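You operate a simulated robot arm through the tools that you are given. There is no shell and no other tool. Be economical: measure what you need, move in short steps, check, and stop when the job is done.

You are at the controls of a simulated robot arm. One attempt, no reset.

TASK
Fill the blue can in the blue slider with 120 ml of water.
Fine: set the black dial, orange switch on, slider in, green button once; then slider out and switch off. Where these are worked on the way, their far stop is far enough and under half their travel is too little: blue slider.

Only the result counts: the job must be done as asked and must still hold three seconds after the hand-in. Knocking over, shifting, dropping, spilling or breaking anything else fails it.

THE ROBOT
A 7-joint arm with a two-finger parallel gripper, fixed in place. Base frame: the origin is at the foot of the arm, x ahead of it, y to its left, z up. Readings come in mm, rad, newtons and seconds.
With the tool pointing down near the work surface it reaches from about 220 to 580 mm from the base axis. Its first joint turns from -1.152 to 1.152 rad. Payload 2.5 kg.
Tool frame: the origin (TCP) lies between the finger pads and is the grasp point; the fingertips stand 23 mm ahead of it; z points along the fingers, y is the line along which they close. Largest opening 94 mm; finger width 38, thickness 10; the body of the gripper, 54 by 96 mm, starts 39 mm behind the TCP.
Orientation is that of the tool frame in the base frame, as a unit quaternion [w, x, y, z]. With the fingers straight down and closing along the base's y, the tool's x points along the base's -x, its y along +y and its z along -z.

THE INTERFACE
- The arm moves only by the tool nudge_tool. Its argument "plan" is a list of rows, each an object of numbers (a shift or turn left out is 0, a gripper value left out holds the last): "gripper": the closure, from 0 (fully open) to 1 (shut); "tx", "ty", "tz": the shift along the tool's x, y, z in mm; "wx", "wy", "wz": the turn, a rotation vector about the tool's x, y, z in rad. In form: [{"gripper": .., "tx": .., "ty": .., "tz": .., "wx": .., "wy": .., "wz": ..}, ...]. A call has 1 to 10 rows; each row is the pose to reach, as a shift and turn from the pose commanded when the call began, along the tool's axes at that moment. A row lasts 0.2 s, in which the tool goes at most 50 mm and 0.15 rad; a call with a longer step from one row to the next is refused whole, and so is a gripper value outside its range. A pose out of reach is approached as far as the arm can. The call stops where the force on the tool passes 60 N (or 10 N more than at its start, if that is more) or the arm is blocked; 0.2 s more then pass. Each finger travels about 108 mm/s and halts on what it meets, pressing with about 42 N; the grip force reading is that of the motor and also rises with nothing between the fingers. The clock runs only during rows and for 0.2 s after the last one: add rows that repeat a pose to give the fingers time. The reply holds the time, the measured pose of the TCP, the force on the tool along the base axes, the opening and the grip force, in the units named above and with some noise, with the torque about the TCP (base axes, N m) and any sound that the robot's microphone picked up.
- Cameras (640 x 400 px; columns grow to the right, rows downward): "scene" is fixed at [132.7, -422.8, 536]; the picture's right is [0.68, -0.73, 0.00], its down [-0.48, -0.44, -0.76] and it looks along [0.56, 0.52, -0.65] (base axes); focal length 214 px, centre (320, 200). "wrist" rides on the gripper at [86, 16, -74] in the tool frame; the picture's right is [-0.18, 0.98, 0.00], its down [-0.58, -0.11, -0.81] and it looks along [-0.79, -0.15, 0.59] (tool axes); focal length 243 px, centre (320, 200). There is no depth. A picture from a camera that has moved, and an enlarged one, comes with that camera's place and axes in the base frame and with its lens.
- grab_frame(camera): a new picture of that camera. It takes no simulated time.
- inspect(camera, box): a new picture of the part [left, top, right, bottom] of that camera's present view, enlarged. It takes no simulated time.
- finish_job(): hands the job in; it is judged then, once.

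Work in short steps. Places have to be worked out from the pictures, the camera data and where the tool is seen: move nearer, look again, correct. Check each grasp and each placing, and mend what went wrong. You have 120 turns and 68 pictures in all, those below and enlarged ones among them. Open the gripper and draw the arm clear of the work before you hand the job in, unless the task says otherwise; then end with one line.

The tools are called after "Emit:" as a command line: name --argument value ..., lists and objects as JSON in quotes. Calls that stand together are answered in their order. nudge_tool: Moves the arm, as the interface text tells. Its arguments: {"type":"object","properties":{"plan":{"type":"array"}},"required":["plan"]} The other tools are called the same way: grab_frame (camera) takes a picture; inspect (camera, box) takes an enlarged picture of a part of a camera's view; finish_job () hands the job in.

At the start:

```text
time: 0.0
eef_pos: [379.3, 162.5, 386.3]
orientation: [-0.001, 0.0, 1.0, 0.0]
force: [-0.1, -0.6, 0.7]
wrist_torque: [-0.04, 0.0, 0.02]
gripper_width: 94.2
grip_force: 0.0
```

scene: 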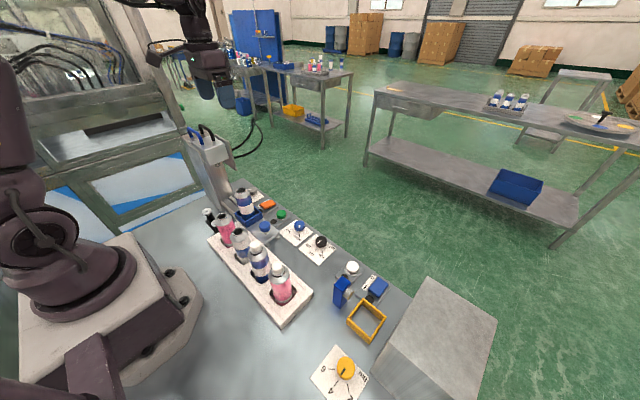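
wrist: 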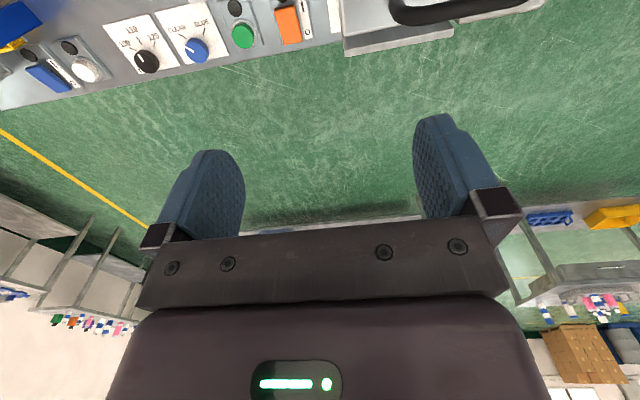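

The scene shows a filling machine with slider, dials, switch and button. I'll enlarge the work area to read the controls.

Emit:
inspect --camera "scene" --box '[190, 120, 350, 220]'

Emit:
inspect --camera "scene" --box '[220, 180, 340, 255]'

Emit:
inspect --camera "wrist" --box '[0, 0, 320, 120]'

```text
4.00 times, centred on (270, 170) of scene
camera zoom: at [132.7, -422.8, 536.0], right [0.68, -0.73, 0.0], down [-0.48, -0.44, -0.76], along [0.56, 0.52, -0.65], focal length 858 px, centre (520, 320)
```

zoom: 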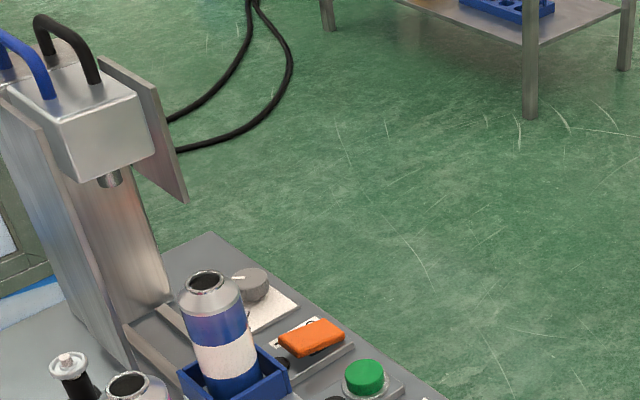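

```text
5.33 times, centred on (280, 218) of scene
camera zoom: at [132.7, -422.8, 536.0], right [0.68, -0.73, 0.0], down [-0.48, -0.44, -0.76], along [0.56, 0.52, -0.65], focal length 1144 px, centre (533, 107)
```

zoom: 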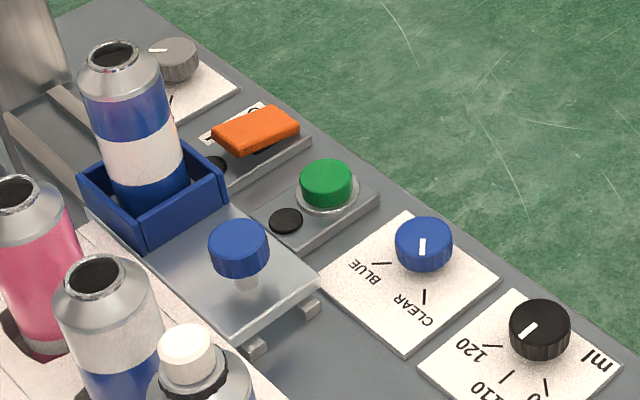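

```text
2.00 times, centred on (160, 60) of wrist
camera zoom: at [292.4, 178.2, 459.4], right [0.18, 0.98, 0.0], down [0.58, -0.11, 0.81], along [0.79, -0.15, -0.59], focal length 485 px, centre (640, 480)
```

zoom: 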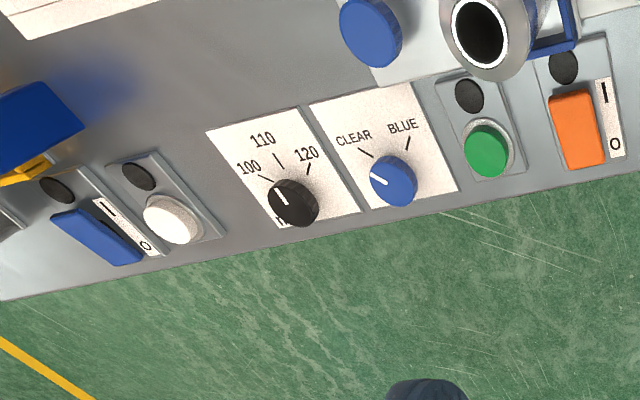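

Triangulating from both views: the black dial is near (431,-145,~25), the green button near (423,23), the orange switch near (429,106), and the slider knob near (346,4,~50) with travel along +y. The blue dial seems to be on CLEAR. I'll move above the black dial for a closer look.

Emit:
nudge_tool --plan '[{"ty": -45, "tx": -8, "tz": 15}, {"ty": -90, "tx": -16, "tz": 30}, {"ty": -135, "tx": -24, "tz": 45}, {"ty": -180, "tx": -32, "tz": 60}, {"ty": -222, "tx": -40, "tz": 85}, {"ty": -262, "tx": -46, "tz": 110}, {"ty": -290, "tx": -52, "tz": 145}, {"ty": -307, "tx": -52, "tz": 185}, {"ty": -307, "tx": -52, "tz": 225}, {"ty": -307, "tx": -52, "tz": 240}]'

Emit:
grab_frame --camera "wrist"

Emit:
inspect --camera "scene" --box '[270, 200, 430, 300]'

```text
time: 2.2
eef_pos: [430.5, -143.7, 144.9]
orientation: [0.0, 0.001, 1.0, 0.0]
force: [-0.1, -0.3, -0.3]
wrist_torque: [0.0, -0.01, -0.02]
gripper_width: 94.0
grip_force: 0.1
```

```text
62 pictures are left
camera wrist: at [344.4, -129.5, 218.4], right [0.18, 0.98, 0.0], down [0.58, -0.11, 0.81], along [0.79, -0.15, -0.59], focal length 243 px, centre (320, 200)
```

wrist: 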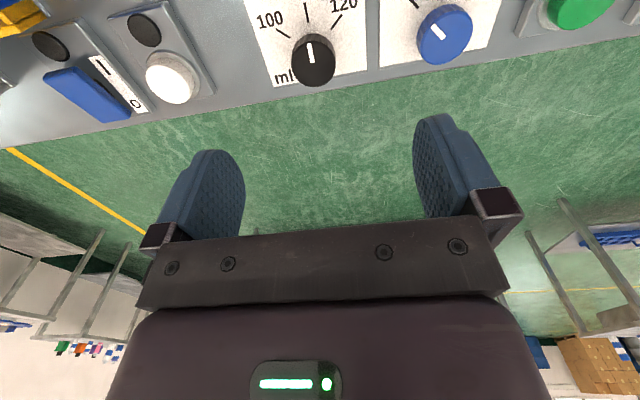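

```text
4.00 times, centred on (350, 250) of scene
camera zoom: at [132.7, -422.9, 536.0], right [0.68, -0.73, 0.0], down [-0.48, -0.44, -0.76], along [0.56, 0.52, -0.65], focal length 858 px, centre (200, 0)
```

zoom: 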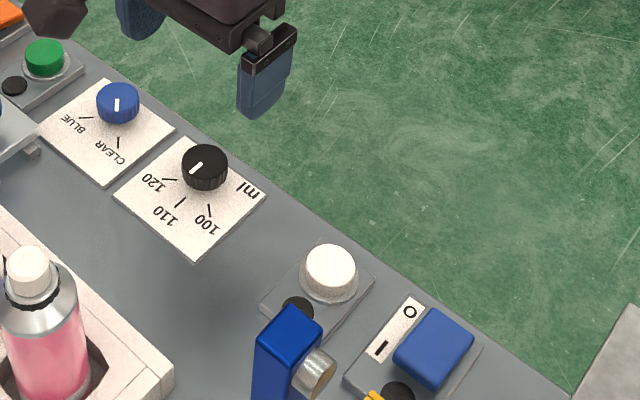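

The black dial currently points to 110, with 120 toward +y. I'll back off 60 mm in x for a clean view and measure the angles.

Emit:
nudge_tool --plan '[{"tx": 30}, {"tx": 60}]'

Emit:
inspect --camera "wrist" --box '[200, 0, 440, 150]'

```text
time: 2.8
eef_pos: [371.9, -145.4, 145.3]
orientation: [0.0, 0.0, 1.0, 0.0]
force: [-0.6, 0.7, 0.3]
wrist_torque: [0.0, -0.04, 0.03]
gripper_width: 94.2
grip_force: 0.0
```

```text
2.67 times, centred on (320, 75) of wrist
camera zoom: at [285.2, -130.2, 218.3], right [0.18, 0.98, 0.0], down [0.58, -0.11, 0.81], along [0.79, -0.15, -0.59], focal length 647 px, centre (320, 533)
```

zoom: 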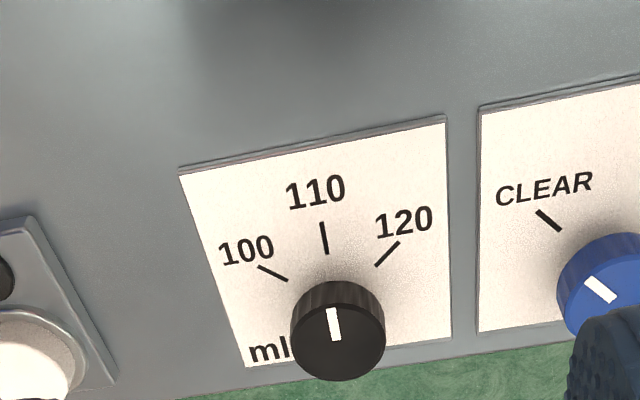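

Knob centre measured ≈(429,-150), top z≈26. The pointer is on 110 and 120 is 50° clockwise seen from above (+0.87 rad about tool z). I'll go above it with the fingers part closed, then descend.

Emit:
nudge_tool --plan '[{"gripper": 0.38, "tx": -30, "ty": -5}, {"tx": -58, "ty": -5, "tz": 20}, {"tx": -58, "ty": -5, "tz": 50}, {"tx": -58, "ty": -5, "tz": 75}]'

Emit:
grab_frame --camera "wrist"

Emit:
inspect --camera "scene" --box '[270, 200, 400, 280]'

```text
time: 3.8
eef_pos: [430.7, -150.3, 70.5]
orientation: [0.0, 0.001, 1.0, 0.0]
force: [0.2, 0.5, -0.8]
wrist_torque: [0.02, 0.0, -0.01]
gripper_width: 58.3
grip_force: 0.0
```

```text
59 pictures are left
camera wrist: at [342.7, -134.8, 143.8], right [0.18, 0.98, 0.0], down [0.58, -0.11, 0.81], along [0.79, -0.15, -0.59], focal length 243 px, centre (320, 200)
```

wrist: 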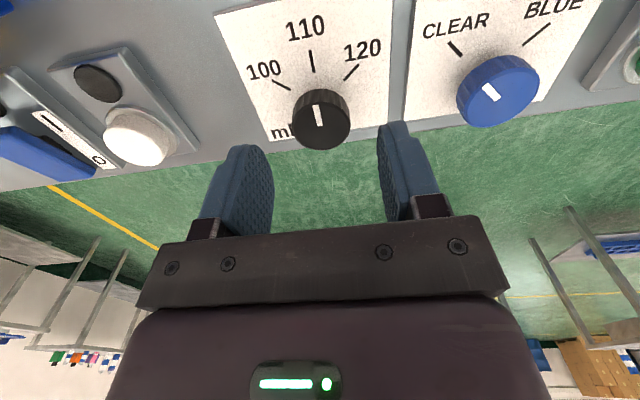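

```text
4.92 times, centred on (335, 240) of scene
camera zoom: at [132.7, -422.8, 536.0], right [0.68, -0.73, 0.0], down [-0.48, -0.44, -0.76], along [0.56, 0.52, -0.65], focal length 1056 px, centre (246, 3)
```

zoom: 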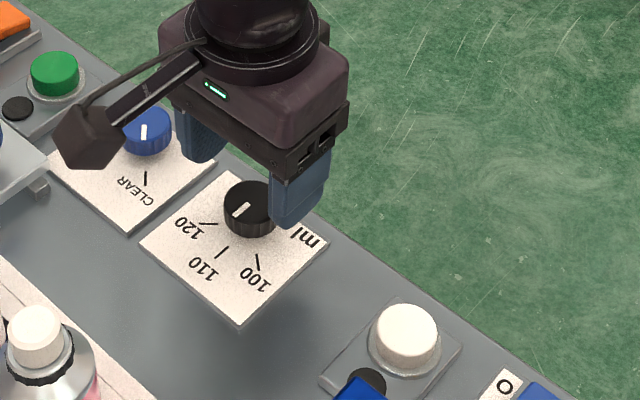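

Alignment looks good. I'll descend to z≈32 and close on the knob.

Emit:
nudge_tool --plan '[{"tx": 2, "tz": 20}, {"tx": 2, "tz": 38}, {"tx": 2, "tz": 38, "gripper": 0.9}, {"tx": 2, "tz": 38, "gripper": 0.9}, {"tx": 2, "tz": 38, "gripper": 0.9}]'

```text
time: 5.0
eef_pos: [427.9, -150.4, 33.0]
orientation: [0.0, -0.001, 1.0, -0.001]
force: [2.8, -1.5, -4.5]
wrist_torque: [0.03, 0.22, 0.02]
gripper_width: 32.8
grip_force: 44.6
```

Gripped at 32.8 mm. Now I turn +0.87 rad about tool z.

Emit:
nudge_tool --plan '[{"wz": 0.14}, {"wz": 0.28}, {"wz": 0.42}, {"wz": 0.56}, {"wz": 0.7}, {"wz": 0.8}, {"wz": 0.873}, {"wz": 0.873}]'

Emit:
inspect --camera "scene" --box '[270, 200, 400, 280]'

```text
time: 6.8
eef_pos: [429.0, -147.8, 32.4]
orientation: [0.001, 0.423, 0.906, 0.002]
force: [2.9, 20.2, 26.0]
wrist_torque: [-0.02, 0.31, 0.03]
gripper_width: 33.0
grip_force: 44.9
```

```text
4.92 times, centred on (335, 240) of scene
camera zoom: at [132.6, -422.8, 536.0], right [0.68, -0.73, 0.0], down [-0.48, -0.44, -0.76], along [0.56, 0.52, -0.65], focal length 1056 px, centre (246, 3)
```

zoom: 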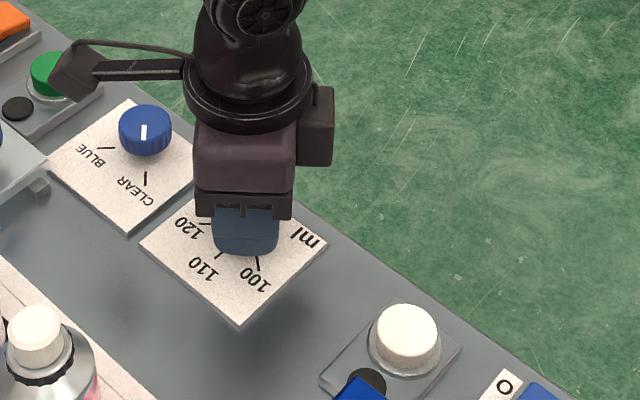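

Turned 50°. Release, rise straight up, and check the pointer.

Emit:
nudge_tool --plan '[{"gripper": 0.35}, {"gripper": 0.35}, {"tz": -30}, {"tz": -70}]'

Emit:
inspect --camera "scene" --box '[290, 220, 354, 260]'

Emit:
grab_frame --camera "wrist"

```text
time: 7.8
eef_pos: [425.4, -149.0, 99.7]
orientation: [0.001, 0.424, 0.906, 0.0]
force: [-0.3, 0.8, 0.1]
wrist_torque: [0.0, 0.0, -0.02]
gripper_width: 61.1
grip_force: 0.0
```

```text
10.00 times, centred on (322, 240) of scene
camera zoom: at [132.8, -422.8, 536.0], right [0.68, -0.73, 0.0], down [-0.48, -0.44, -0.76], along [0.56, 0.52, -0.65], focal length 2145 px, centre (300, -200)
```

zoom: 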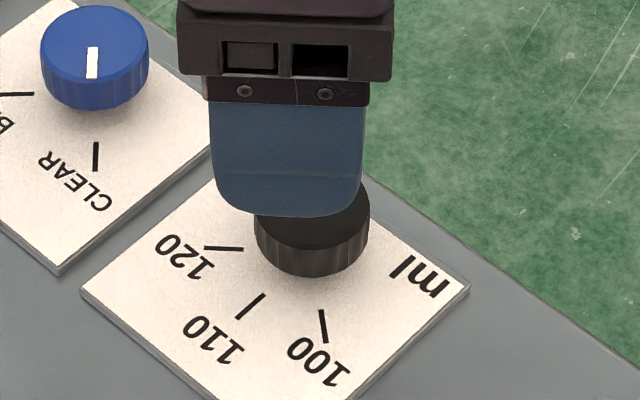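

```text
55 pictures are left
camera wrist: at [381.3, -73.0, 174.4], right [0.87, 0.49, 0.0], down [0.29, -0.52, 0.81], along [0.39, -0.7, -0.59], focal length 243 px, centre (320, 200)
```

wrist: 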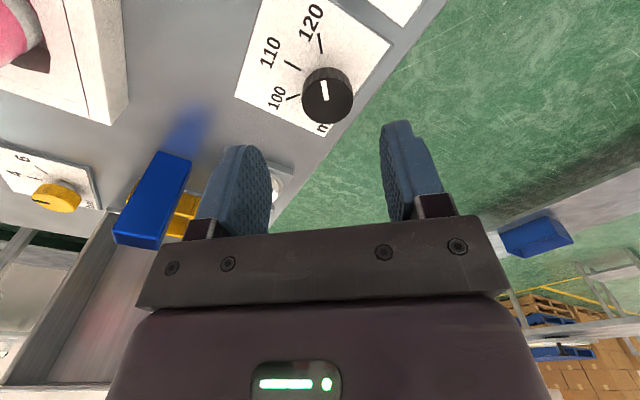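

The pointer looks to be on 120. I'll rotate back while rising, then check from a square view.

Emit:
nudge_tool --plan '[{"wz": -0.14, "tz": -10}, {"wz": -0.28, "tz": -20}, {"wz": -0.42, "tz": -30}, {"wz": -0.56, "tz": -40}, {"wz": -0.7, "tz": -50}, {"wz": -0.8, "tz": -50}, {"wz": -0.873, "tz": -50}]'

Emit:
inspect --camera "scene" --box '[290, 220, 354, 260]'

```text
time: 9.4
eef_pos: [426.5, -148.9, 153.2]
orientation: [0.0, -0.001, 1.0, 0.0]
force: [-0.1, -0.2, -0.3]
wrist_torque: [-0.01, 0.01, 0.0]
gripper_width: 61.0
grip_force: 0.0
```

```text
10.00 times, centred on (322, 240) of scene
camera zoom: at [132.7, -422.8, 536.0], right [0.68, -0.73, 0.0], down [-0.48, -0.44, -0.76], along [0.56, 0.52, -0.65], focal length 2145 px, centre (300, -200)
```

zoom: 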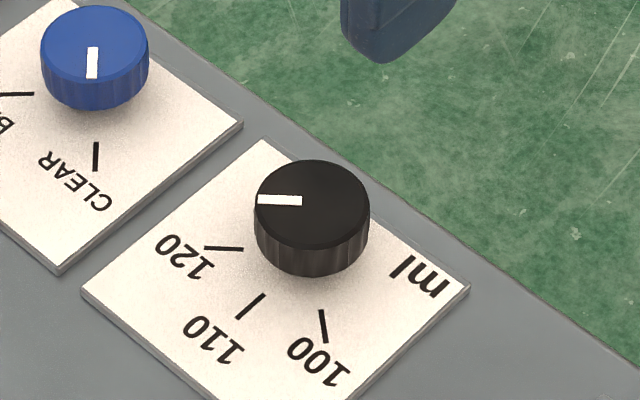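

Dial is parallel to the 120 tick; the blue dial sits on CLEAR. Next I move over toward the green button and orange switch.

Emit:
nudge_tool --plan '[{"ty": 45, "tz": -5}, {"ty": 90, "tz": -10}, {"ty": 135, "tz": -10}, {"ty": 180, "tz": -10}, {"ty": 220, "tz": -10, "tx": 10}]'

Emit:
grab_frame --camera "wrist"

Emit:
inspect --camera "scene" --box '[190, 130, 318, 210]'

```text
time: 10.6
eef_pos: [417.6, 73.4, 159.1]
orientation: [0.0, 0.001, 1.0, 0.0]
force: [0.4, 0.4, -1.2]
wrist_torque: [0.01, 0.02, -0.03]
gripper_width: 61.2
grip_force: 0.1
```

```text
53 pictures are left
camera wrist: at [331.1, 88.3, 233.0], right [0.18, 0.98, 0.0], down [0.58, -0.11, 0.81], along [0.79, -0.15, -0.59], focal length 243 px, centre (320, 200)
```

wrist: 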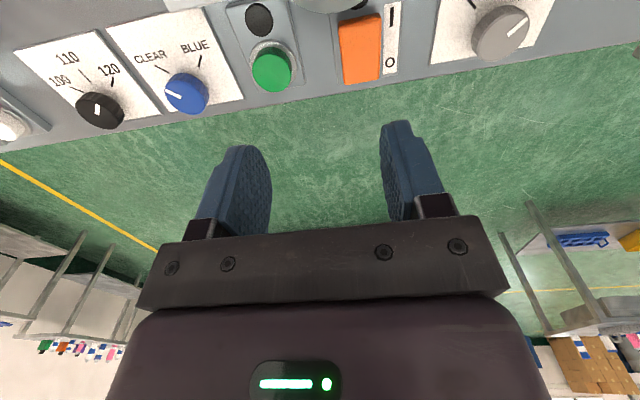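

```text
5.00 times, centred on (254, 170) of scene
camera zoom: at [132.7, -422.9, 536.0], right [0.68, -0.73, 0.0], down [-0.48, -0.44, -0.76], along [0.56, 0.52, -0.65], focal length 1072 px, centre (650, 350)
```

zoom: 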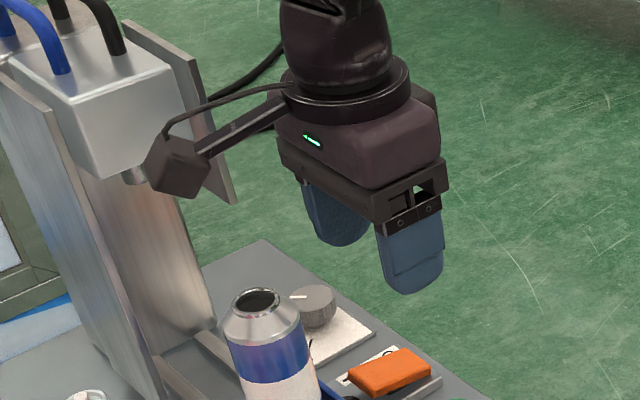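

Emit:
inspect --camera "wrist" --box '[220, 0, 412, 120]'

Emit:
inspect --camera "scene" --box '[250, 190, 298, 220]'

```text
3.33 times, centred on (316, 60) of wrist
camera zoom: at [331.1, 88.3, 233.0], right [0.18, 0.98, 0.0], down [0.58, -0.11, 0.81], along [0.79, -0.15, -0.59], focal length 809 px, centre (333, 667)
```

zoom: 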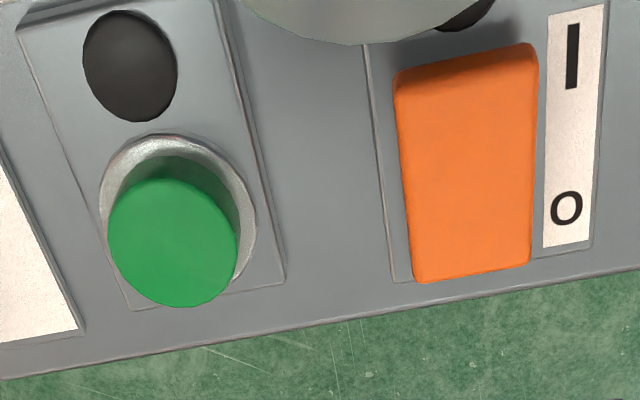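

```text
13.33 times, centred on (274, 205) of scene
camera zoom: at [132.7, -422.9, 536.0], right [0.68, -0.73, 0.0], down [-0.48, -0.44, -0.76], along [0.56, 0.52, -0.65], focal length 2860 px, centre (933, 133)
```

zoom: 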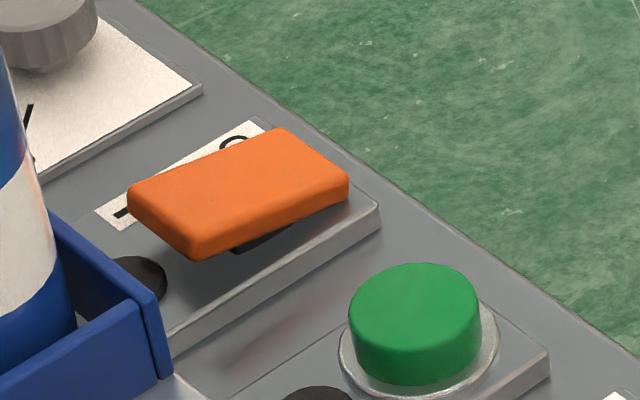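

The rocker's I end (x≈400, y≈105) is raised, so it is off. The can stands close to it, so I'll press with closed fingers, the wrist camera turned toward −y and the tool tilted away from the can. First the turn about z.

Emit:
nudge_tool --plan '[{"gripper": 1, "wz": -0.15, "tx": -5}, {"wz": -0.3, "tx": -10}, {"wz": -0.45, "tx": -15}, {"wz": -0.6, "tx": -20}, {"wz": -0.75, "tx": -25}, {"wz": -0.9, "tx": -25}, {"wz": -1.05, "tx": -25}, {"wz": -1.2, "tx": -25}, {"wz": -1.35, "tx": -25}, {"wz": -1.5, "tx": -25}]'

```text
time: 12.8
eef_pos: [442.2, 69.6, 162.4]
orientation: [0.001, -0.682, 0.731, 0.0]
force: [0.9, 0.0, -0.1]
wrist_torque: [0.0, 0.02, 0.01]
gripper_width: 0.1
grip_force: 42.6
```

Turn succeeded. Now finish the last bit and tilt the fingers toward −x by 0.5 rad, in two calls.

Emit:
nudge_tool --plan '[{"wz": -0.07}]'

Emit:
nudge_tool --plan '[{"wx": -0.15}, {"wx": -0.3}, {"wx": -0.45}, {"wx": -0.5}]'

Emit:
grab_frame --camera "wrist"

Emit:
grab_frame --camera "scene"

```text
time: 13.2
eef_pos: [441.0, 71.2, 163.0]
orientation: [0.0, 0.708, -0.706, 0.0]
force: [0.7, 0.0, -0.6]
wrist_torque: [-0.04, -0.02, 0.0]
gripper_width: 0.1
grip_force: 41.8
```

```text
time: 14.2
eef_pos: [442.6, 70.4, 162.9]
orientation: [0.176, 0.685, -0.685, -0.175]
force: [0.3, -0.2, 0.1]
wrist_torque: [0.01, 0.0, 0.03]
gripper_width: 0.2
grip_force: 41.5
```

```text
49 pictures are left
camera wrist: at [463.2, -16.5, 235.5], right [-0.86, 0.18, 0.47], down [0.48, 0.58, 0.65], along [-0.15, 0.79, -0.59], focal length 243 px, centre (320, 200)
```

wrist: 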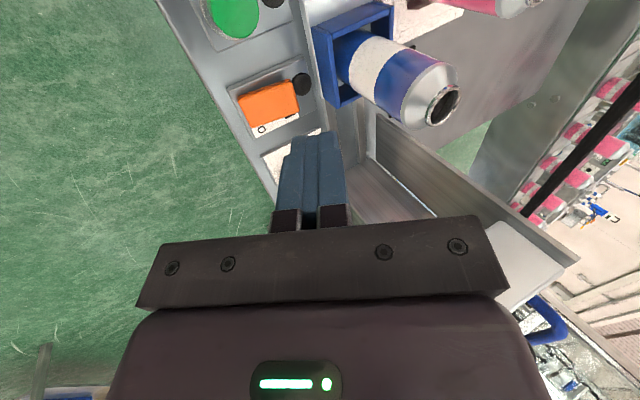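

```text
48 pictures are left
```

scene: 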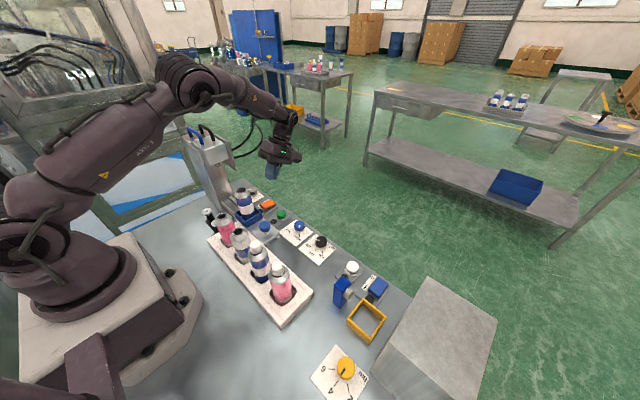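

Reachable. I'll tilt a further 0.25 rad for clearance from the can.

Emit:
nudge_tool --plan '[{"wx": -0.13}, {"wx": -0.25}]'

```text
time: 14.8
eef_pos: [442.3, 69.9, 162.5]
orientation: [0.259, 0.658, -0.658, -0.26]
force: [0.7, -0.1, 0.6]
wrist_torque: [0.03, -0.01, -0.03]
gripper_width: 0.0
grip_force: 42.2
```

Move so the lowest fingertip corner hovers at about (407,105,50), above the I end.

Emit:
nudge_tool --plan '[{"tx": -12, "ty": -14, "tz": 28}, {"tx": -24, "ty": -28, "tz": 56}, {"tx": -35, "ty": -41, "tz": 83}]'

Emit:
grab_frame --camera "wrist"

Emit:
inspect --camera "scene" --box '[222, 160, 318, 220]'

```text
time: 15.6
eef_pos: [416.0, 105.1, 73.2]
orientation: [-0.259, -0.658, 0.658, 0.259]
force: [-0.4, -0.8, 0.7]
wrist_torque: [-0.04, -0.03, 0.0]
gripper_width: 0.0
grip_force: 42.1
```

```text
47 pictures are left
camera wrist: at [454.0, 17.9, 138.6], right [-0.72, 0.18, 0.67], down [0.63, 0.58, 0.52], along [-0.29, 0.79, -0.53], focal length 243 px, centre (320, 200)
```

wrist: 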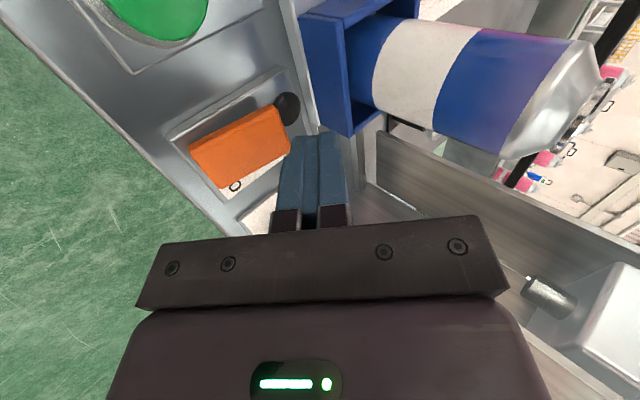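

```text
6.67 times, centred on (270, 190) of scene
camera zoom: at [132.7, -422.9, 536.0], right [0.68, -0.73, 0.0], down [-0.48, -0.44, -0.76], along [0.56, 0.52, -0.65], focal length 1430 px, centre (653, 267)
```

zoom: 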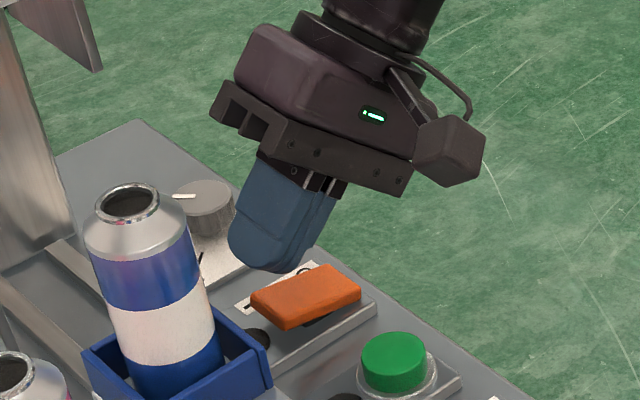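

Projection shows the tip about 4 mm inside the I end edge. I'll shift +3 mm in x and descend in steps, watching force.

Emit:
nudge_tool --plan '[{"ty": -9, "tz": 5.3}, {"ty": -15.9, "tz": 12.6}, {"ty": -19.3, "tz": 16.3}, {"ty": -22.7, "tz": 19.9}]'

Emit:
inspect --camera "scene" --box '[222, 160, 318, 220]'

```text
time: 16.6
eef_pos: [418.3, 106.1, 46.0]
orientation: [-0.259, -0.657, 0.659, 0.259]
force: [-1.8, -0.4, 3.4]
wrist_torque: [0.02, 0.09, 0.01]
gripper_width: 0.0
grip_force: 42.0
```

```text
6.67 times, centred on (270, 190) of scene
camera zoom: at [132.7, -422.9, 536.0], right [0.68, -0.73, 0.0], down [-0.48, -0.44, -0.76], along [0.56, 0.52, -0.65], focal length 1430 px, centre (653, 267)
```

zoom: 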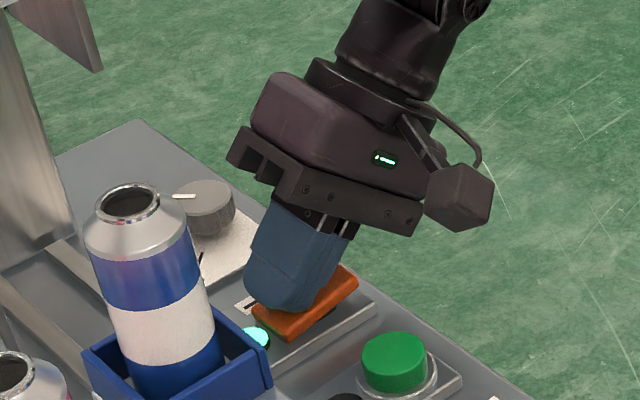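

The lamp lit, so the switch is on. A little more press for latching, then retreat upward.

Emit:
nudge_tool --plan '[{"ty": -2, "tz": 2.2}, {"ty": -2, "tz": 2.2}, {"ty": 14, "tz": -15}, {"ty": 41, "tz": -44}, {"ty": 68, "tz": -73}, {"ty": 75, "tz": -80}]'

Emit:
inspect --camera "scene" --box '[222, 160, 318, 220]'

```text
time: 18.0
eef_pos: [418.8, 105.9, 154.0]
orientation: [-0.26, -0.657, 0.659, 0.259]
force: [0.2, 0.7, 0.2]
wrist_torque: [-0.03, -0.01, 0.02]
gripper_width: 0.0
grip_force: 41.9
```

```text
6.67 times, centred on (270, 190) of scene
camera zoom: at [132.7, -422.8, 536.0], right [0.68, -0.73, 0.0], down [-0.48, -0.44, -0.76], along [0.56, 0.52, -0.65], focal length 1430 px, centre (653, 267)
```

zoom: 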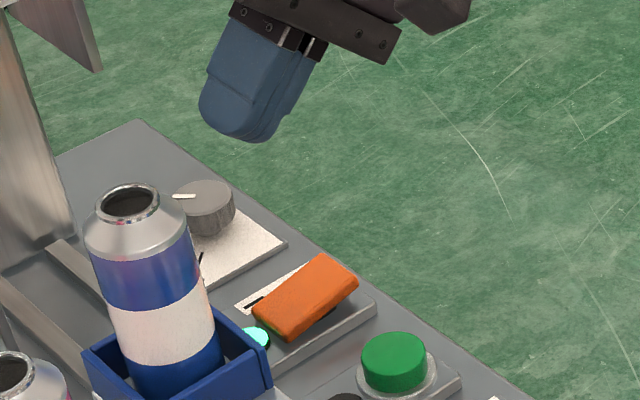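

Switch stays on. Next I move to the −y side of the slider knob to look at it, keeping this tilt (body stays clear of the bottles).

Emit:
nudge_tool --plan '[{"tx": 45}, {"tx": 90, "ty": 6, "tz": 5}, {"tx": 135, "ty": 14, "tz": 13}, {"tx": 180, "ty": 21, "tz": 20}]'

Emit:
grab_frame --camera "wrist"

Emit:
inspect --camera "scene" --box '[216, 180, 312, 240]'

```text
time: 19.0
eef_pos: [389.8, -74.6, 152.0]
orientation: [0.258, 0.658, -0.658, -0.26]
force: [0.5, 0.8, 0.0]
wrist_torque: [0.01, 0.02, 0.01]
gripper_width: 0.0
grip_force: 42.0
```

```text
43 pictures are left
camera wrist: at [427.8, -162.2, 216.7], right [-0.72, 0.18, 0.67], down [0.63, 0.58, 0.52], along [-0.29, 0.79, -0.53], focal length 243 px, centre (320, 200)
```

wrist: 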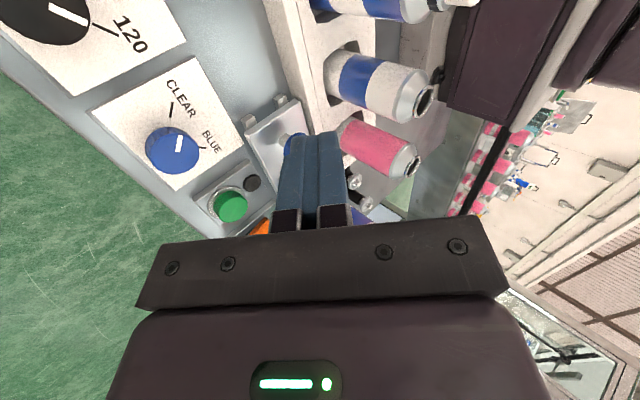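

```text
6.67 times, centred on (264, 210) of scene
camera zoom: at [132.8, -422.8, 536.0], right [0.68, -0.73, 0.0], down [-0.48, -0.44, -0.76], along [0.56, 0.52, -0.65], focal length 1430 px, centre (693, 133)
```

zoom: 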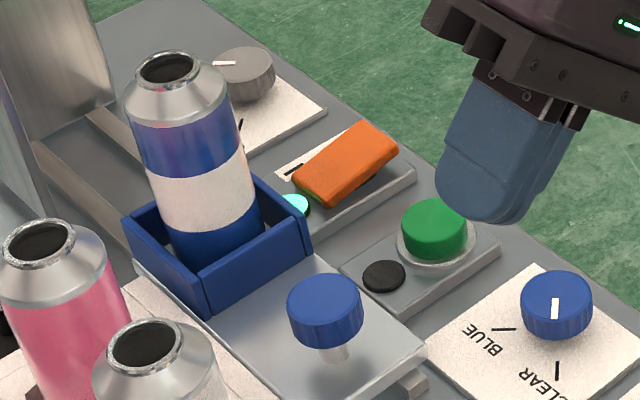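

The knob is half-hidden behind the fingers. I'll raise 60 mm to see it unobstructed.

Emit:
nudge_tool --plan '[{"ty": 20, "tz": -22}, {"ty": 41, "tz": -44}, {"ty": 41, "tz": -44}]'

Emit:
grab_frame --camera "wrist"

```text
time: 19.8
eef_pos: [390.8, -73.4, 212.6]
orientation: [-0.26, -0.657, 0.659, 0.259]
force: [-0.6, 0.6, -0.1]
wrist_torque: [0.02, -0.02, -0.01]
gripper_width: 0.2
grip_force: 42.5
```

```text
41 pictures are left
camera wrist: at [429.5, -161.4, 278.4], right [-0.72, 0.18, 0.67], down [0.63, 0.58, 0.52], along [-0.29, 0.79, -0.53], focal length 243 px, centre (320, 200)
```

wrist: 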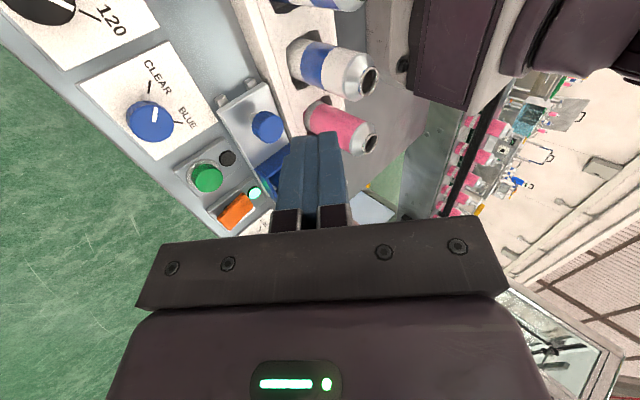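

Knob located at ≈(338,-4,50), radius ~16. I'll lower the closed fingers to the −y side of it (TCP ≈ (352,-60,54)).

Emit:
nudge_tool --plan '[{"tx": -13, "ty": -18, "tz": 33}, {"tx": -13, "ty": -38, "tz": 68}, {"tx": -13, "ty": -58, "tz": 103}, {"tx": -13, "ty": -72, "tz": 128}, {"tx": -13, "ty": -80, "tz": 142}]'

Emit:
inspect --camera "scene" --box '[216, 180, 312, 240]'

```text
time: 21.0
eef_pos: [350.3, -61.5, 53.8]
orientation: [-0.258, -0.657, 0.66, 0.258]
force: [-0.8, -0.2, 0.5]
wrist_torque: [0.03, 0.0, -0.02]
gripper_width: 0.0
grip_force: 42.0
```

```text
6.67 times, centred on (264, 210) of scene
camera zoom: at [132.7, -422.8, 536.0], right [0.68, -0.73, 0.0], down [-0.48, -0.44, -0.76], along [0.56, 0.52, -0.65], focal length 1430 px, centre (693, 133)
```

zoom: 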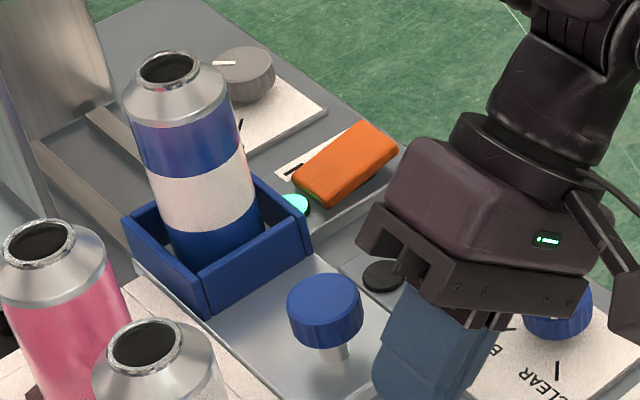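

Aligned. I'll push toward +y gently.

Emit:
nudge_tool --plan '[{"tx": -10}, {"tx": -18}, {"tx": -24}, {"tx": -30}, {"tx": -37}, {"tx": -45}, {"tx": -53}, {"tx": -61}, {"tx": -69}]'

Emit:
inspect --camera "scene" --box '[190, 140, 318, 220]'

```text
time: 23.0
eef_pos: [350.3, 7.4, 56.1]
orientation: [-0.259, -0.657, 0.659, 0.259]
force: [-0.1, -1.3, 1.2]
wrist_torque: [0.0, 0.02, 0.03]
gripper_width: 0.0
grip_force: 42.0
```

```text
5.00 times, centred on (254, 180) of scene
camera zoom: at [132.7, -422.9, 536.0], right [0.68, -0.73, 0.0], down [-0.48, -0.44, -0.76], along [0.56, 0.52, -0.65], focal length 1072 px, centre (650, 300)
```

zoom: 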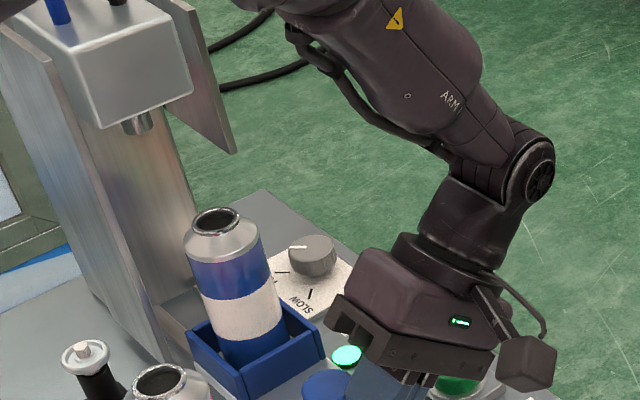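

The slider is moving and the can is stable. Continue pushing.

Emit:
nudge_tool --plan '[{"tx": -7}, {"tx": -14}, {"tx": -21}, {"tx": -28}, {"tx": -35}, {"tx": -42}, {"tx": -49}, {"tx": -55}]'

Emit:
inspect --camera "scene" --box '[190, 140, 318, 220]'

```text
time: 24.8
eef_pos: [351.3, 64.1, 55.1]
orientation: [0.259, 0.658, -0.658, -0.258]
force: [1.0, -1.2, -0.3]
wrist_torque: [-0.02, 0.0, 0.01]
gripper_width: 0.0
grip_force: 42.0
```

```text
5.00 times, centred on (254, 180) of scene
camera zoom: at [132.7, -422.9, 536.0], right [0.68, -0.73, 0.0], down [-0.48, -0.44, -0.76], along [0.56, 0.52, -0.65], focal length 1072 px, centre (650, 300)
```

zoom: 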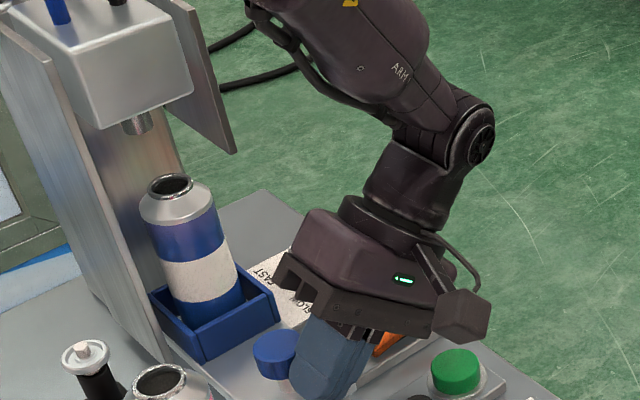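

Emit:
grab_frame --camera "scene"

```text
37 pictures are left
```

scene: 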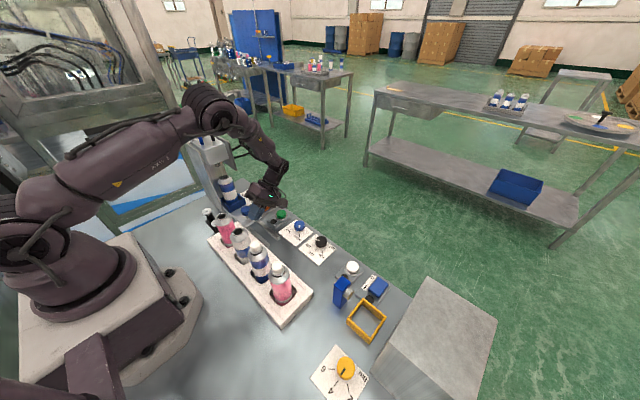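

The arm is well above and clear of the machine. Continue the push to the stop.

Emit:
nudge_tool --plan '[{"tx": -6}, {"tx": -12}, {"tx": -18}, {"tx": -24}, {"tx": -30}, {"tx": -36}]'

Emit:
inspect --camera "scene" --box '[190, 140, 318, 220]'

```text
time: 26.1
eef_pos: [350.4, 84.0, 55.3]
orientation: [-0.269, -0.655, 0.659, 0.253]
force: [-0.5, -4.2, 3.3]
wrist_torque: [0.09, 0.03, 0.08]
gripper_width: 0.2
grip_force: 42.3
stopped in row 6: the force on the tool passed its limit at 66 N (the readings are from after the stop); the commanded pose is now the measured one
```

```text
5.00 times, centred on (254, 180) of scene
camera zoom: at [132.8, -422.8, 536.0], right [0.68, -0.73, 0.0], down [-0.48, -0.44, -0.76], along [0.56, 0.52, -0.65], focal length 1072 px, centre (650, 300)
```

zoom: 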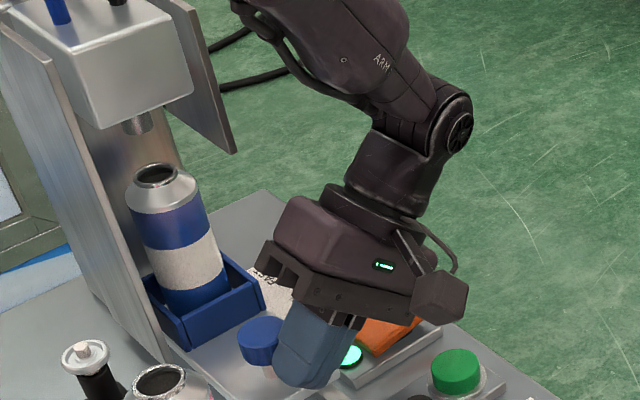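

The stop was reached (66 N), and the can mouth lies under the nozzle. Back off, rise, and hover above the green button (≈(423,28), top z≈22).

Emit:
nudge_tool --plan '[{"tx": 12}, {"tx": 16, "ty": 20, "tz": -22}, {"tx": 16, "ty": 41, "tz": -44}, {"tx": 30, "ty": 22, "tz": -62}, {"tx": 45, "ty": 2, "tz": -80}, {"tx": 56, "ty": -18, "tz": -99}, {"tx": 56, "ty": -18, "tz": -99}]'

Emit:
inspect --camera "scene" --box '[190, 140, 318, 220]'

Emit:
grab_frame --camera "wrist"

```text
time: 27.7
eef_pos: [432.1, 32.0, 117.8]
orientation: [-0.269, -0.656, 0.658, 0.254]
force: [0.3, -0.4, 0.2]
wrist_torque: [0.04, 0.01, -0.01]
gripper_width: 0.0
grip_force: 42.2
```

```text
5.00 times, centred on (254, 180) of scene
camera zoom: at [132.7, -422.9, 536.0], right [0.68, -0.73, 0.0], down [-0.48, -0.44, -0.76], along [0.56, 0.52, -0.65], focal length 1072 px, centre (650, 300)
```

zoom: 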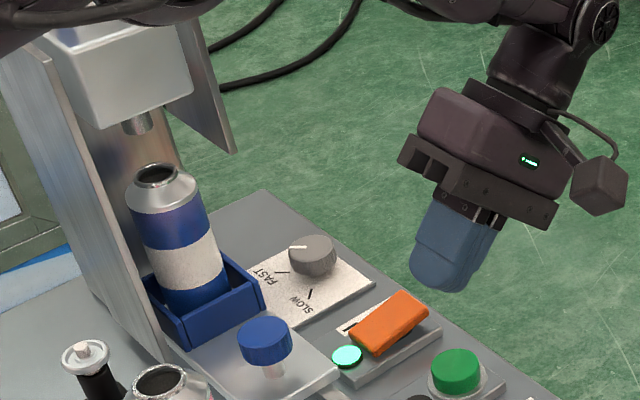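

```text
34 pictures are left
camera wrist: at [472.2, -54.7, 183.6], right [-0.71, 0.2, 0.67], down [0.63, 0.59, 0.5], along [-0.3, 0.78, -0.55], focal length 243 px, centre (320, 200)
```

wrist: 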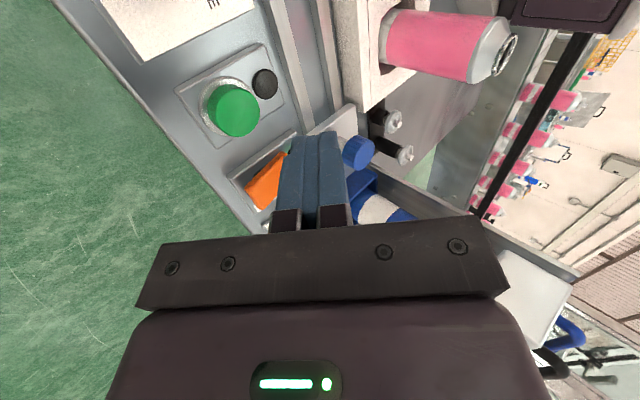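

The slider stayed in. Descend to just above the button.

Emit:
nudge_tool --plan '[{"tx": 4, "ty": -17, "tz": 18}, {"tx": 4, "ty": -34, "tz": 36}, {"tx": 4, "ty": -44.5, "tz": 47.5}]'

Emit:
inspect --camera "scene" --box '[230, 180, 310, 230]'

```text
time: 28.5
eef_pos: [432.1, 24.5, 51.0]
orientation: [-0.268, -0.655, 0.659, 0.254]
force: [0.5, 0.5, -0.2]
wrist_torque: [0.0, 0.0, 0.01]
gripper_width: 0.2
grip_force: 41.8
```

```text
8.00 times, centred on (270, 205) of scene
camera zoom: at [132.7, -422.8, 536.0], right [0.68, -0.73, 0.0], down [-0.48, -0.44, -0.76], along [0.56, 0.52, -0.65], focal length 1716 px, centre (720, 160)
```

zoom: 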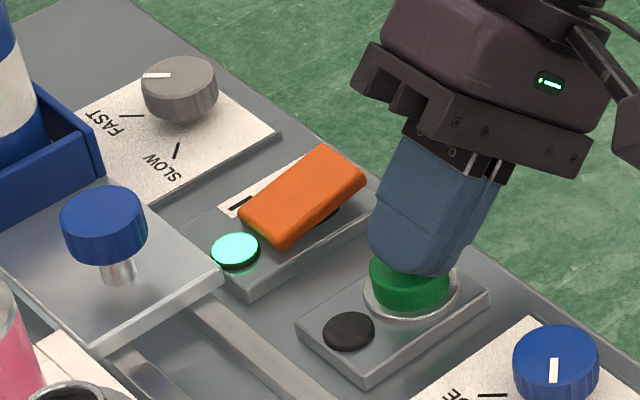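

Fingertip is centred over the button. Now a single press.

Emit:
nudge_tool --plan '[{"ty": -2, "tz": 2.2}, {"ty": -4, "tz": 4.4}, {"ty": -5.5, "tz": 6}, {"ty": -5.5, "tz": 6}]'

Emit:
inspect --camera "scene" --box '[230, 180, 310, 230]'

```text
time: 29.5
eef_pos: [433.1, 25.0, 43.2]
orientation: [-0.269, -0.655, 0.659, 0.254]
force: [0.8, 1.1, 2.2]
wrist_torque: [0.04, 0.03, -0.05]
gripper_width: 0.0
grip_force: 41.8
heard: click
```

```text
8.00 times, centred on (270, 205) of scene
camera zoom: at [132.7, -422.8, 536.0], right [0.68, -0.73, 0.0], down [-0.48, -0.44, -0.76], along [0.56, 0.52, -0.65], focal length 1716 px, centre (720, 160)
```

zoom: 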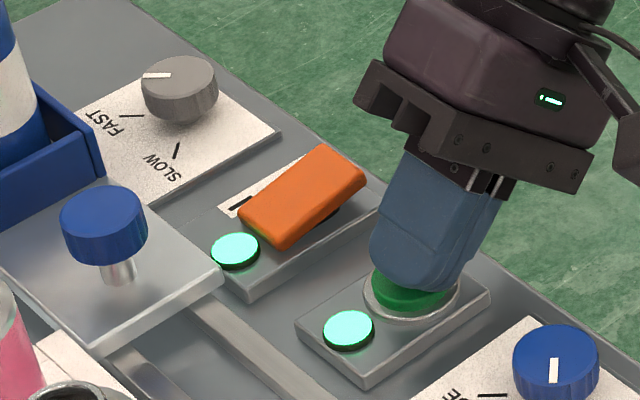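

Click heard and the button lamp lit. I'll raise straight up and watch the filling.

Emit:
nudge_tool --plan '[{"ty": 10, "tz": -11}, {"ty": 30, "tz": -33}, {"ty": 48, "tz": -52}, {"ty": 48, "tz": -52}]'

Emit:
inspect --camera "scene" --box '[190, 140, 318, 220]'

```text
time: 30.5
eef_pos: [431.4, 24.2, 115.1]
orientation: [-0.269, -0.656, 0.658, 0.253]
force: [0.8, 0.1, 0.5]
wrist_torque: [0.0, 0.0, -0.04]
gripper_width: 0.2
grip_force: 41.6
```

```text
5.00 times, centred on (254, 180) of scene
camera zoom: at [132.7, -422.8, 536.0], right [0.68, -0.73, 0.0], down [-0.48, -0.44, -0.76], along [0.56, 0.52, -0.65], focal length 1072 px, centre (650, 300)
```

zoom: 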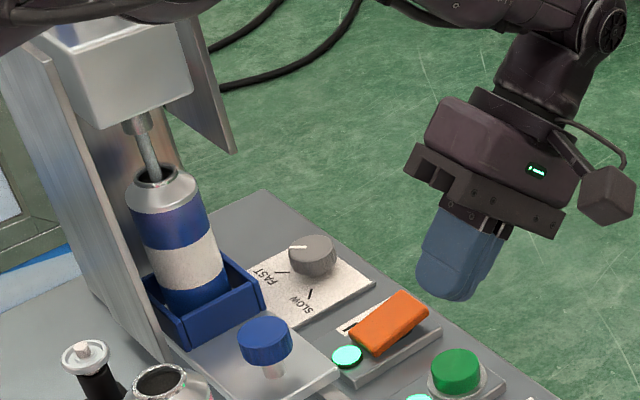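

Filling is under way (stream into the can, clear water). I'll wait for it to end.

Emit:
nudge_tool --plan '[{"tx": 0}, {"tx": 0}, {"tx": 0}, {"tx": 0}, {"tx": 0}, {"tx": 0}, {"tx": 0}, {"tx": 0}, {"tx": 0}, {"tx": 0}]'

Emit:
nudge_tool --plan '[{"tx": 0}, {"tx": 0}, {"tx": 0}, {"tx": 0}, {"tx": 0}, {"tx": 0}, {"tx": 0}, {"tx": 0}, {"tx": 0}, {"tx": 0}]'

Emit:
inspect --camera "scene" --box '[190, 140, 318, 220]'

```text
time: 32.7
eef_pos: [432.1, 24.8, 113.7]
orientation: [-0.269, -0.655, 0.659, 0.253]
force: [-0.6, 0.1, -0.5]
wrist_torque: [-0.01, 0.01, -0.02]
gripper_width: 0.0
grip_force: 42.2
```

```text
time: 34.9
eef_pos: [431.8, 23.4, 114.9]
orientation: [-0.269, -0.655, 0.659, 0.254]
force: [-0.4, -0.6, 0.0]
wrist_torque: [0.0, 0.02, -0.01]
gripper_width: 0.2
grip_force: 41.5
```

```text
5.00 times, centred on (254, 180) of scene
camera zoom: at [132.7, -422.8, 536.0], right [0.68, -0.73, 0.0], down [-0.48, -0.44, -0.76], along [0.56, 0.52, -0.65], focal length 1072 px, centre (650, 300)
```

zoom: 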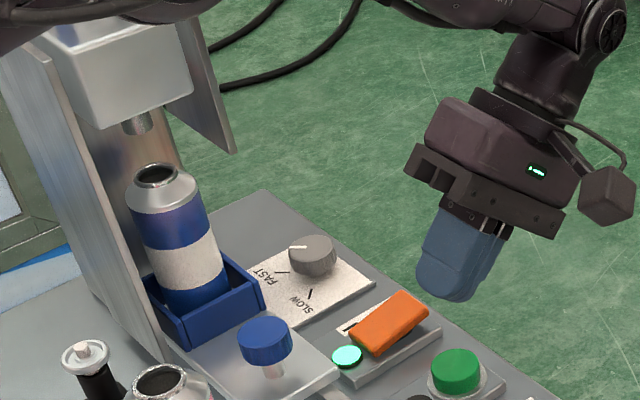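

Filling has finished and the button lamp is off. The knob should now be at ≈(338,119); I'll approach the gap between knob and tray (y≈161), first hovering back along the tool axis.

Emit:
nudge_tool --plan '[{"tx": -40, "ty": 5, "tz": 5}, {"tx": -80, "ty": 10, "tz": 10}, {"tx": -115, "ty": 17, "tz": 17}, {"tx": -138, "ty": 17, "tz": 20}, {"tx": -138, "ty": 17, "tz": 20}]'

Emit:
grab_frame --camera "wrist"

Emit:
inspect --camera "scene" --box '[190, 140, 318, 220]'

```text
time: 36.1
eef_pos: [407.3, 162.9, 107.9]
orientation: [-0.27, -0.655, 0.658, 0.255]
force: [-0.2, 0.7, -0.9]
wrist_torque: [0.0, -0.01, 0.04]
gripper_width: 0.0
grip_force: 41.9
```

```text
29 pictures are left
camera wrist: at [445.8, 77.3, 174.7], right [-0.71, 0.2, 0.67], down [0.63, 0.59, 0.5], along [-0.3, 0.78, -0.55], focal length 243 px, centre (320, 200)
```

wrist: 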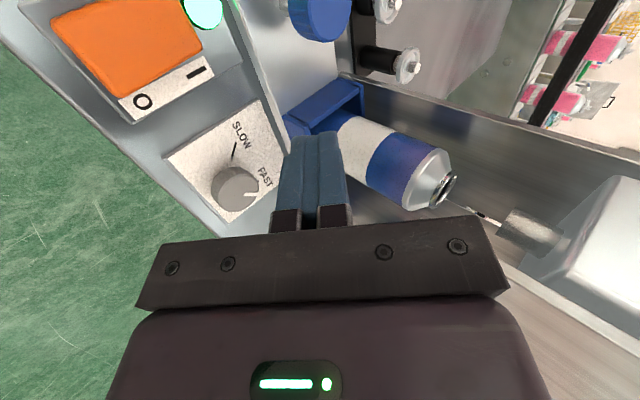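

```text
5.00 times, centred on (254, 180) of scene
camera zoom: at [132.8, -422.8, 536.0], right [0.68, -0.73, 0.0], down [-0.48, -0.44, -0.76], along [0.56, 0.52, -0.65], focal length 1072 px, centre (650, 300)
```

zoom: 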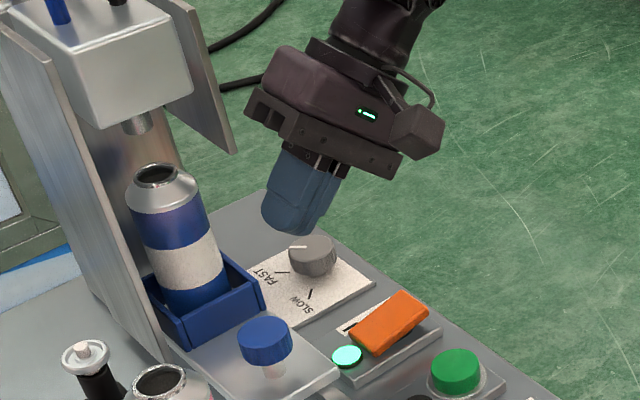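

I'll check the thin line between nozzle and can before moving the slider.

Emit:
inspect --camera "wrist" --box '[240, 60, 560, 260]'

```text
2.00 times, centred on (400, 160) of wrist
camera zoom: at [445.8, 77.3, 174.7], right [-0.71, 0.2, 0.67], down [0.63, 0.59, 0.5], along [-0.3, 0.78, -0.55], focal length 485 px, centre (160, 280)
```

zoom: 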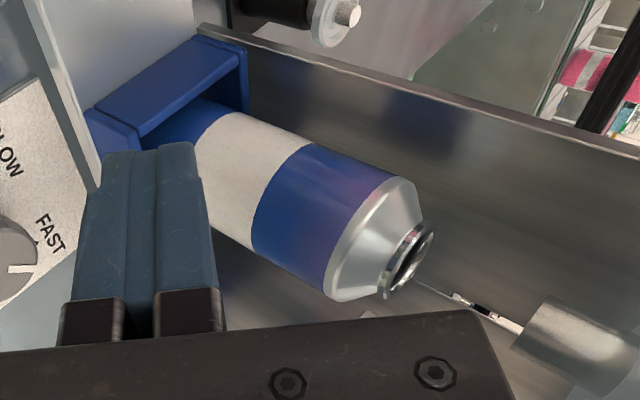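

The gap is only ~43 mm against 38 mm finger width, which is too tight. Instead I'll grip the knob with the tool upright and the camera turned toward +x, since the thin fingers straddle in y. First retreat and untilt.

Emit:
nudge_tool --plan '[{"tx": 25, "ty": 10, "tz": -20}, {"tx": 60, "ty": 22, "tz": -40}, {"tx": 100, "ty": 33, "tz": -65}, {"tx": 100, "ty": 33, "tz": -65}]'

Emit:
nudge_tool --plan '[{"wx": 0.15}, {"wx": 0.3}, {"wx": 0.45}, {"wx": 0.6}, {"wx": 0.752}]'

Emit:
nudge_tool --plan '[{"wz": -0.15}, {"wz": -0.3}, {"wz": -0.45}, {"wz": -0.6}, {"wz": -0.75}, {"wz": -0.9}]'

```text
time: 37.1
eef_pos: [429.1, 62.5, 181.9]
orientation: [-0.269, -0.655, 0.658, 0.254]
force: [-0.5, 0.1, 0.1]
wrist_torque: [-0.03, 0.0, 0.02]
gripper_width: 0.1
grip_force: 41.2
```

```text
refused: row 5 steps farther than a row can; nothing moved
```

```text
time: 38.5
eef_pos: [428.0, 64.0, 180.0]
orientation: [0.131, 0.877, -0.307, -0.345]
force: [-0.3, 0.4, -0.2]
wrist_torque: [-0.02, -0.02, -0.01]
gripper_width: 0.0
grip_force: 41.9
```

One call was refused, and the next one turned about the tilted z, which is harmless. Complete the turn, then untilt about tool y.

Emit:
nudge_tool --plan '[{"wz": -0.14}, {"wz": -0.28}, {"wz": -0.42}, {"wz": -0.56}, {"wz": -0.67}, {"wz": -0.67}]'

Emit:
nudge_tool --plan '[{"wy": 0.14}, {"wy": 0.28}, {"wy": 0.42}, {"wy": 0.56}, {"wy": 0.66}, {"wy": 0.75}, {"wy": 0.75}]'

```text
time: 39.9
eef_pos: [426.9, 63.4, 179.7]
orientation: [0.01, 0.929, -0.002, -0.369]
force: [-0.3, 0.1, -1.0]
wrist_torque: [-0.01, 0.01, 0.02]
gripper_width: 0.0
grip_force: 41.9
```

```text
time: 41.5
eef_pos: [427.2, 63.5, 180.6]
orientation: [0.01, 1.0, 0.001, -0.002]
force: [0.5, -1.3, -0.3]
wrist_torque: [-0.01, 0.02, 0.0]
gripper_width: 0.0
grip_force: 41.8
```

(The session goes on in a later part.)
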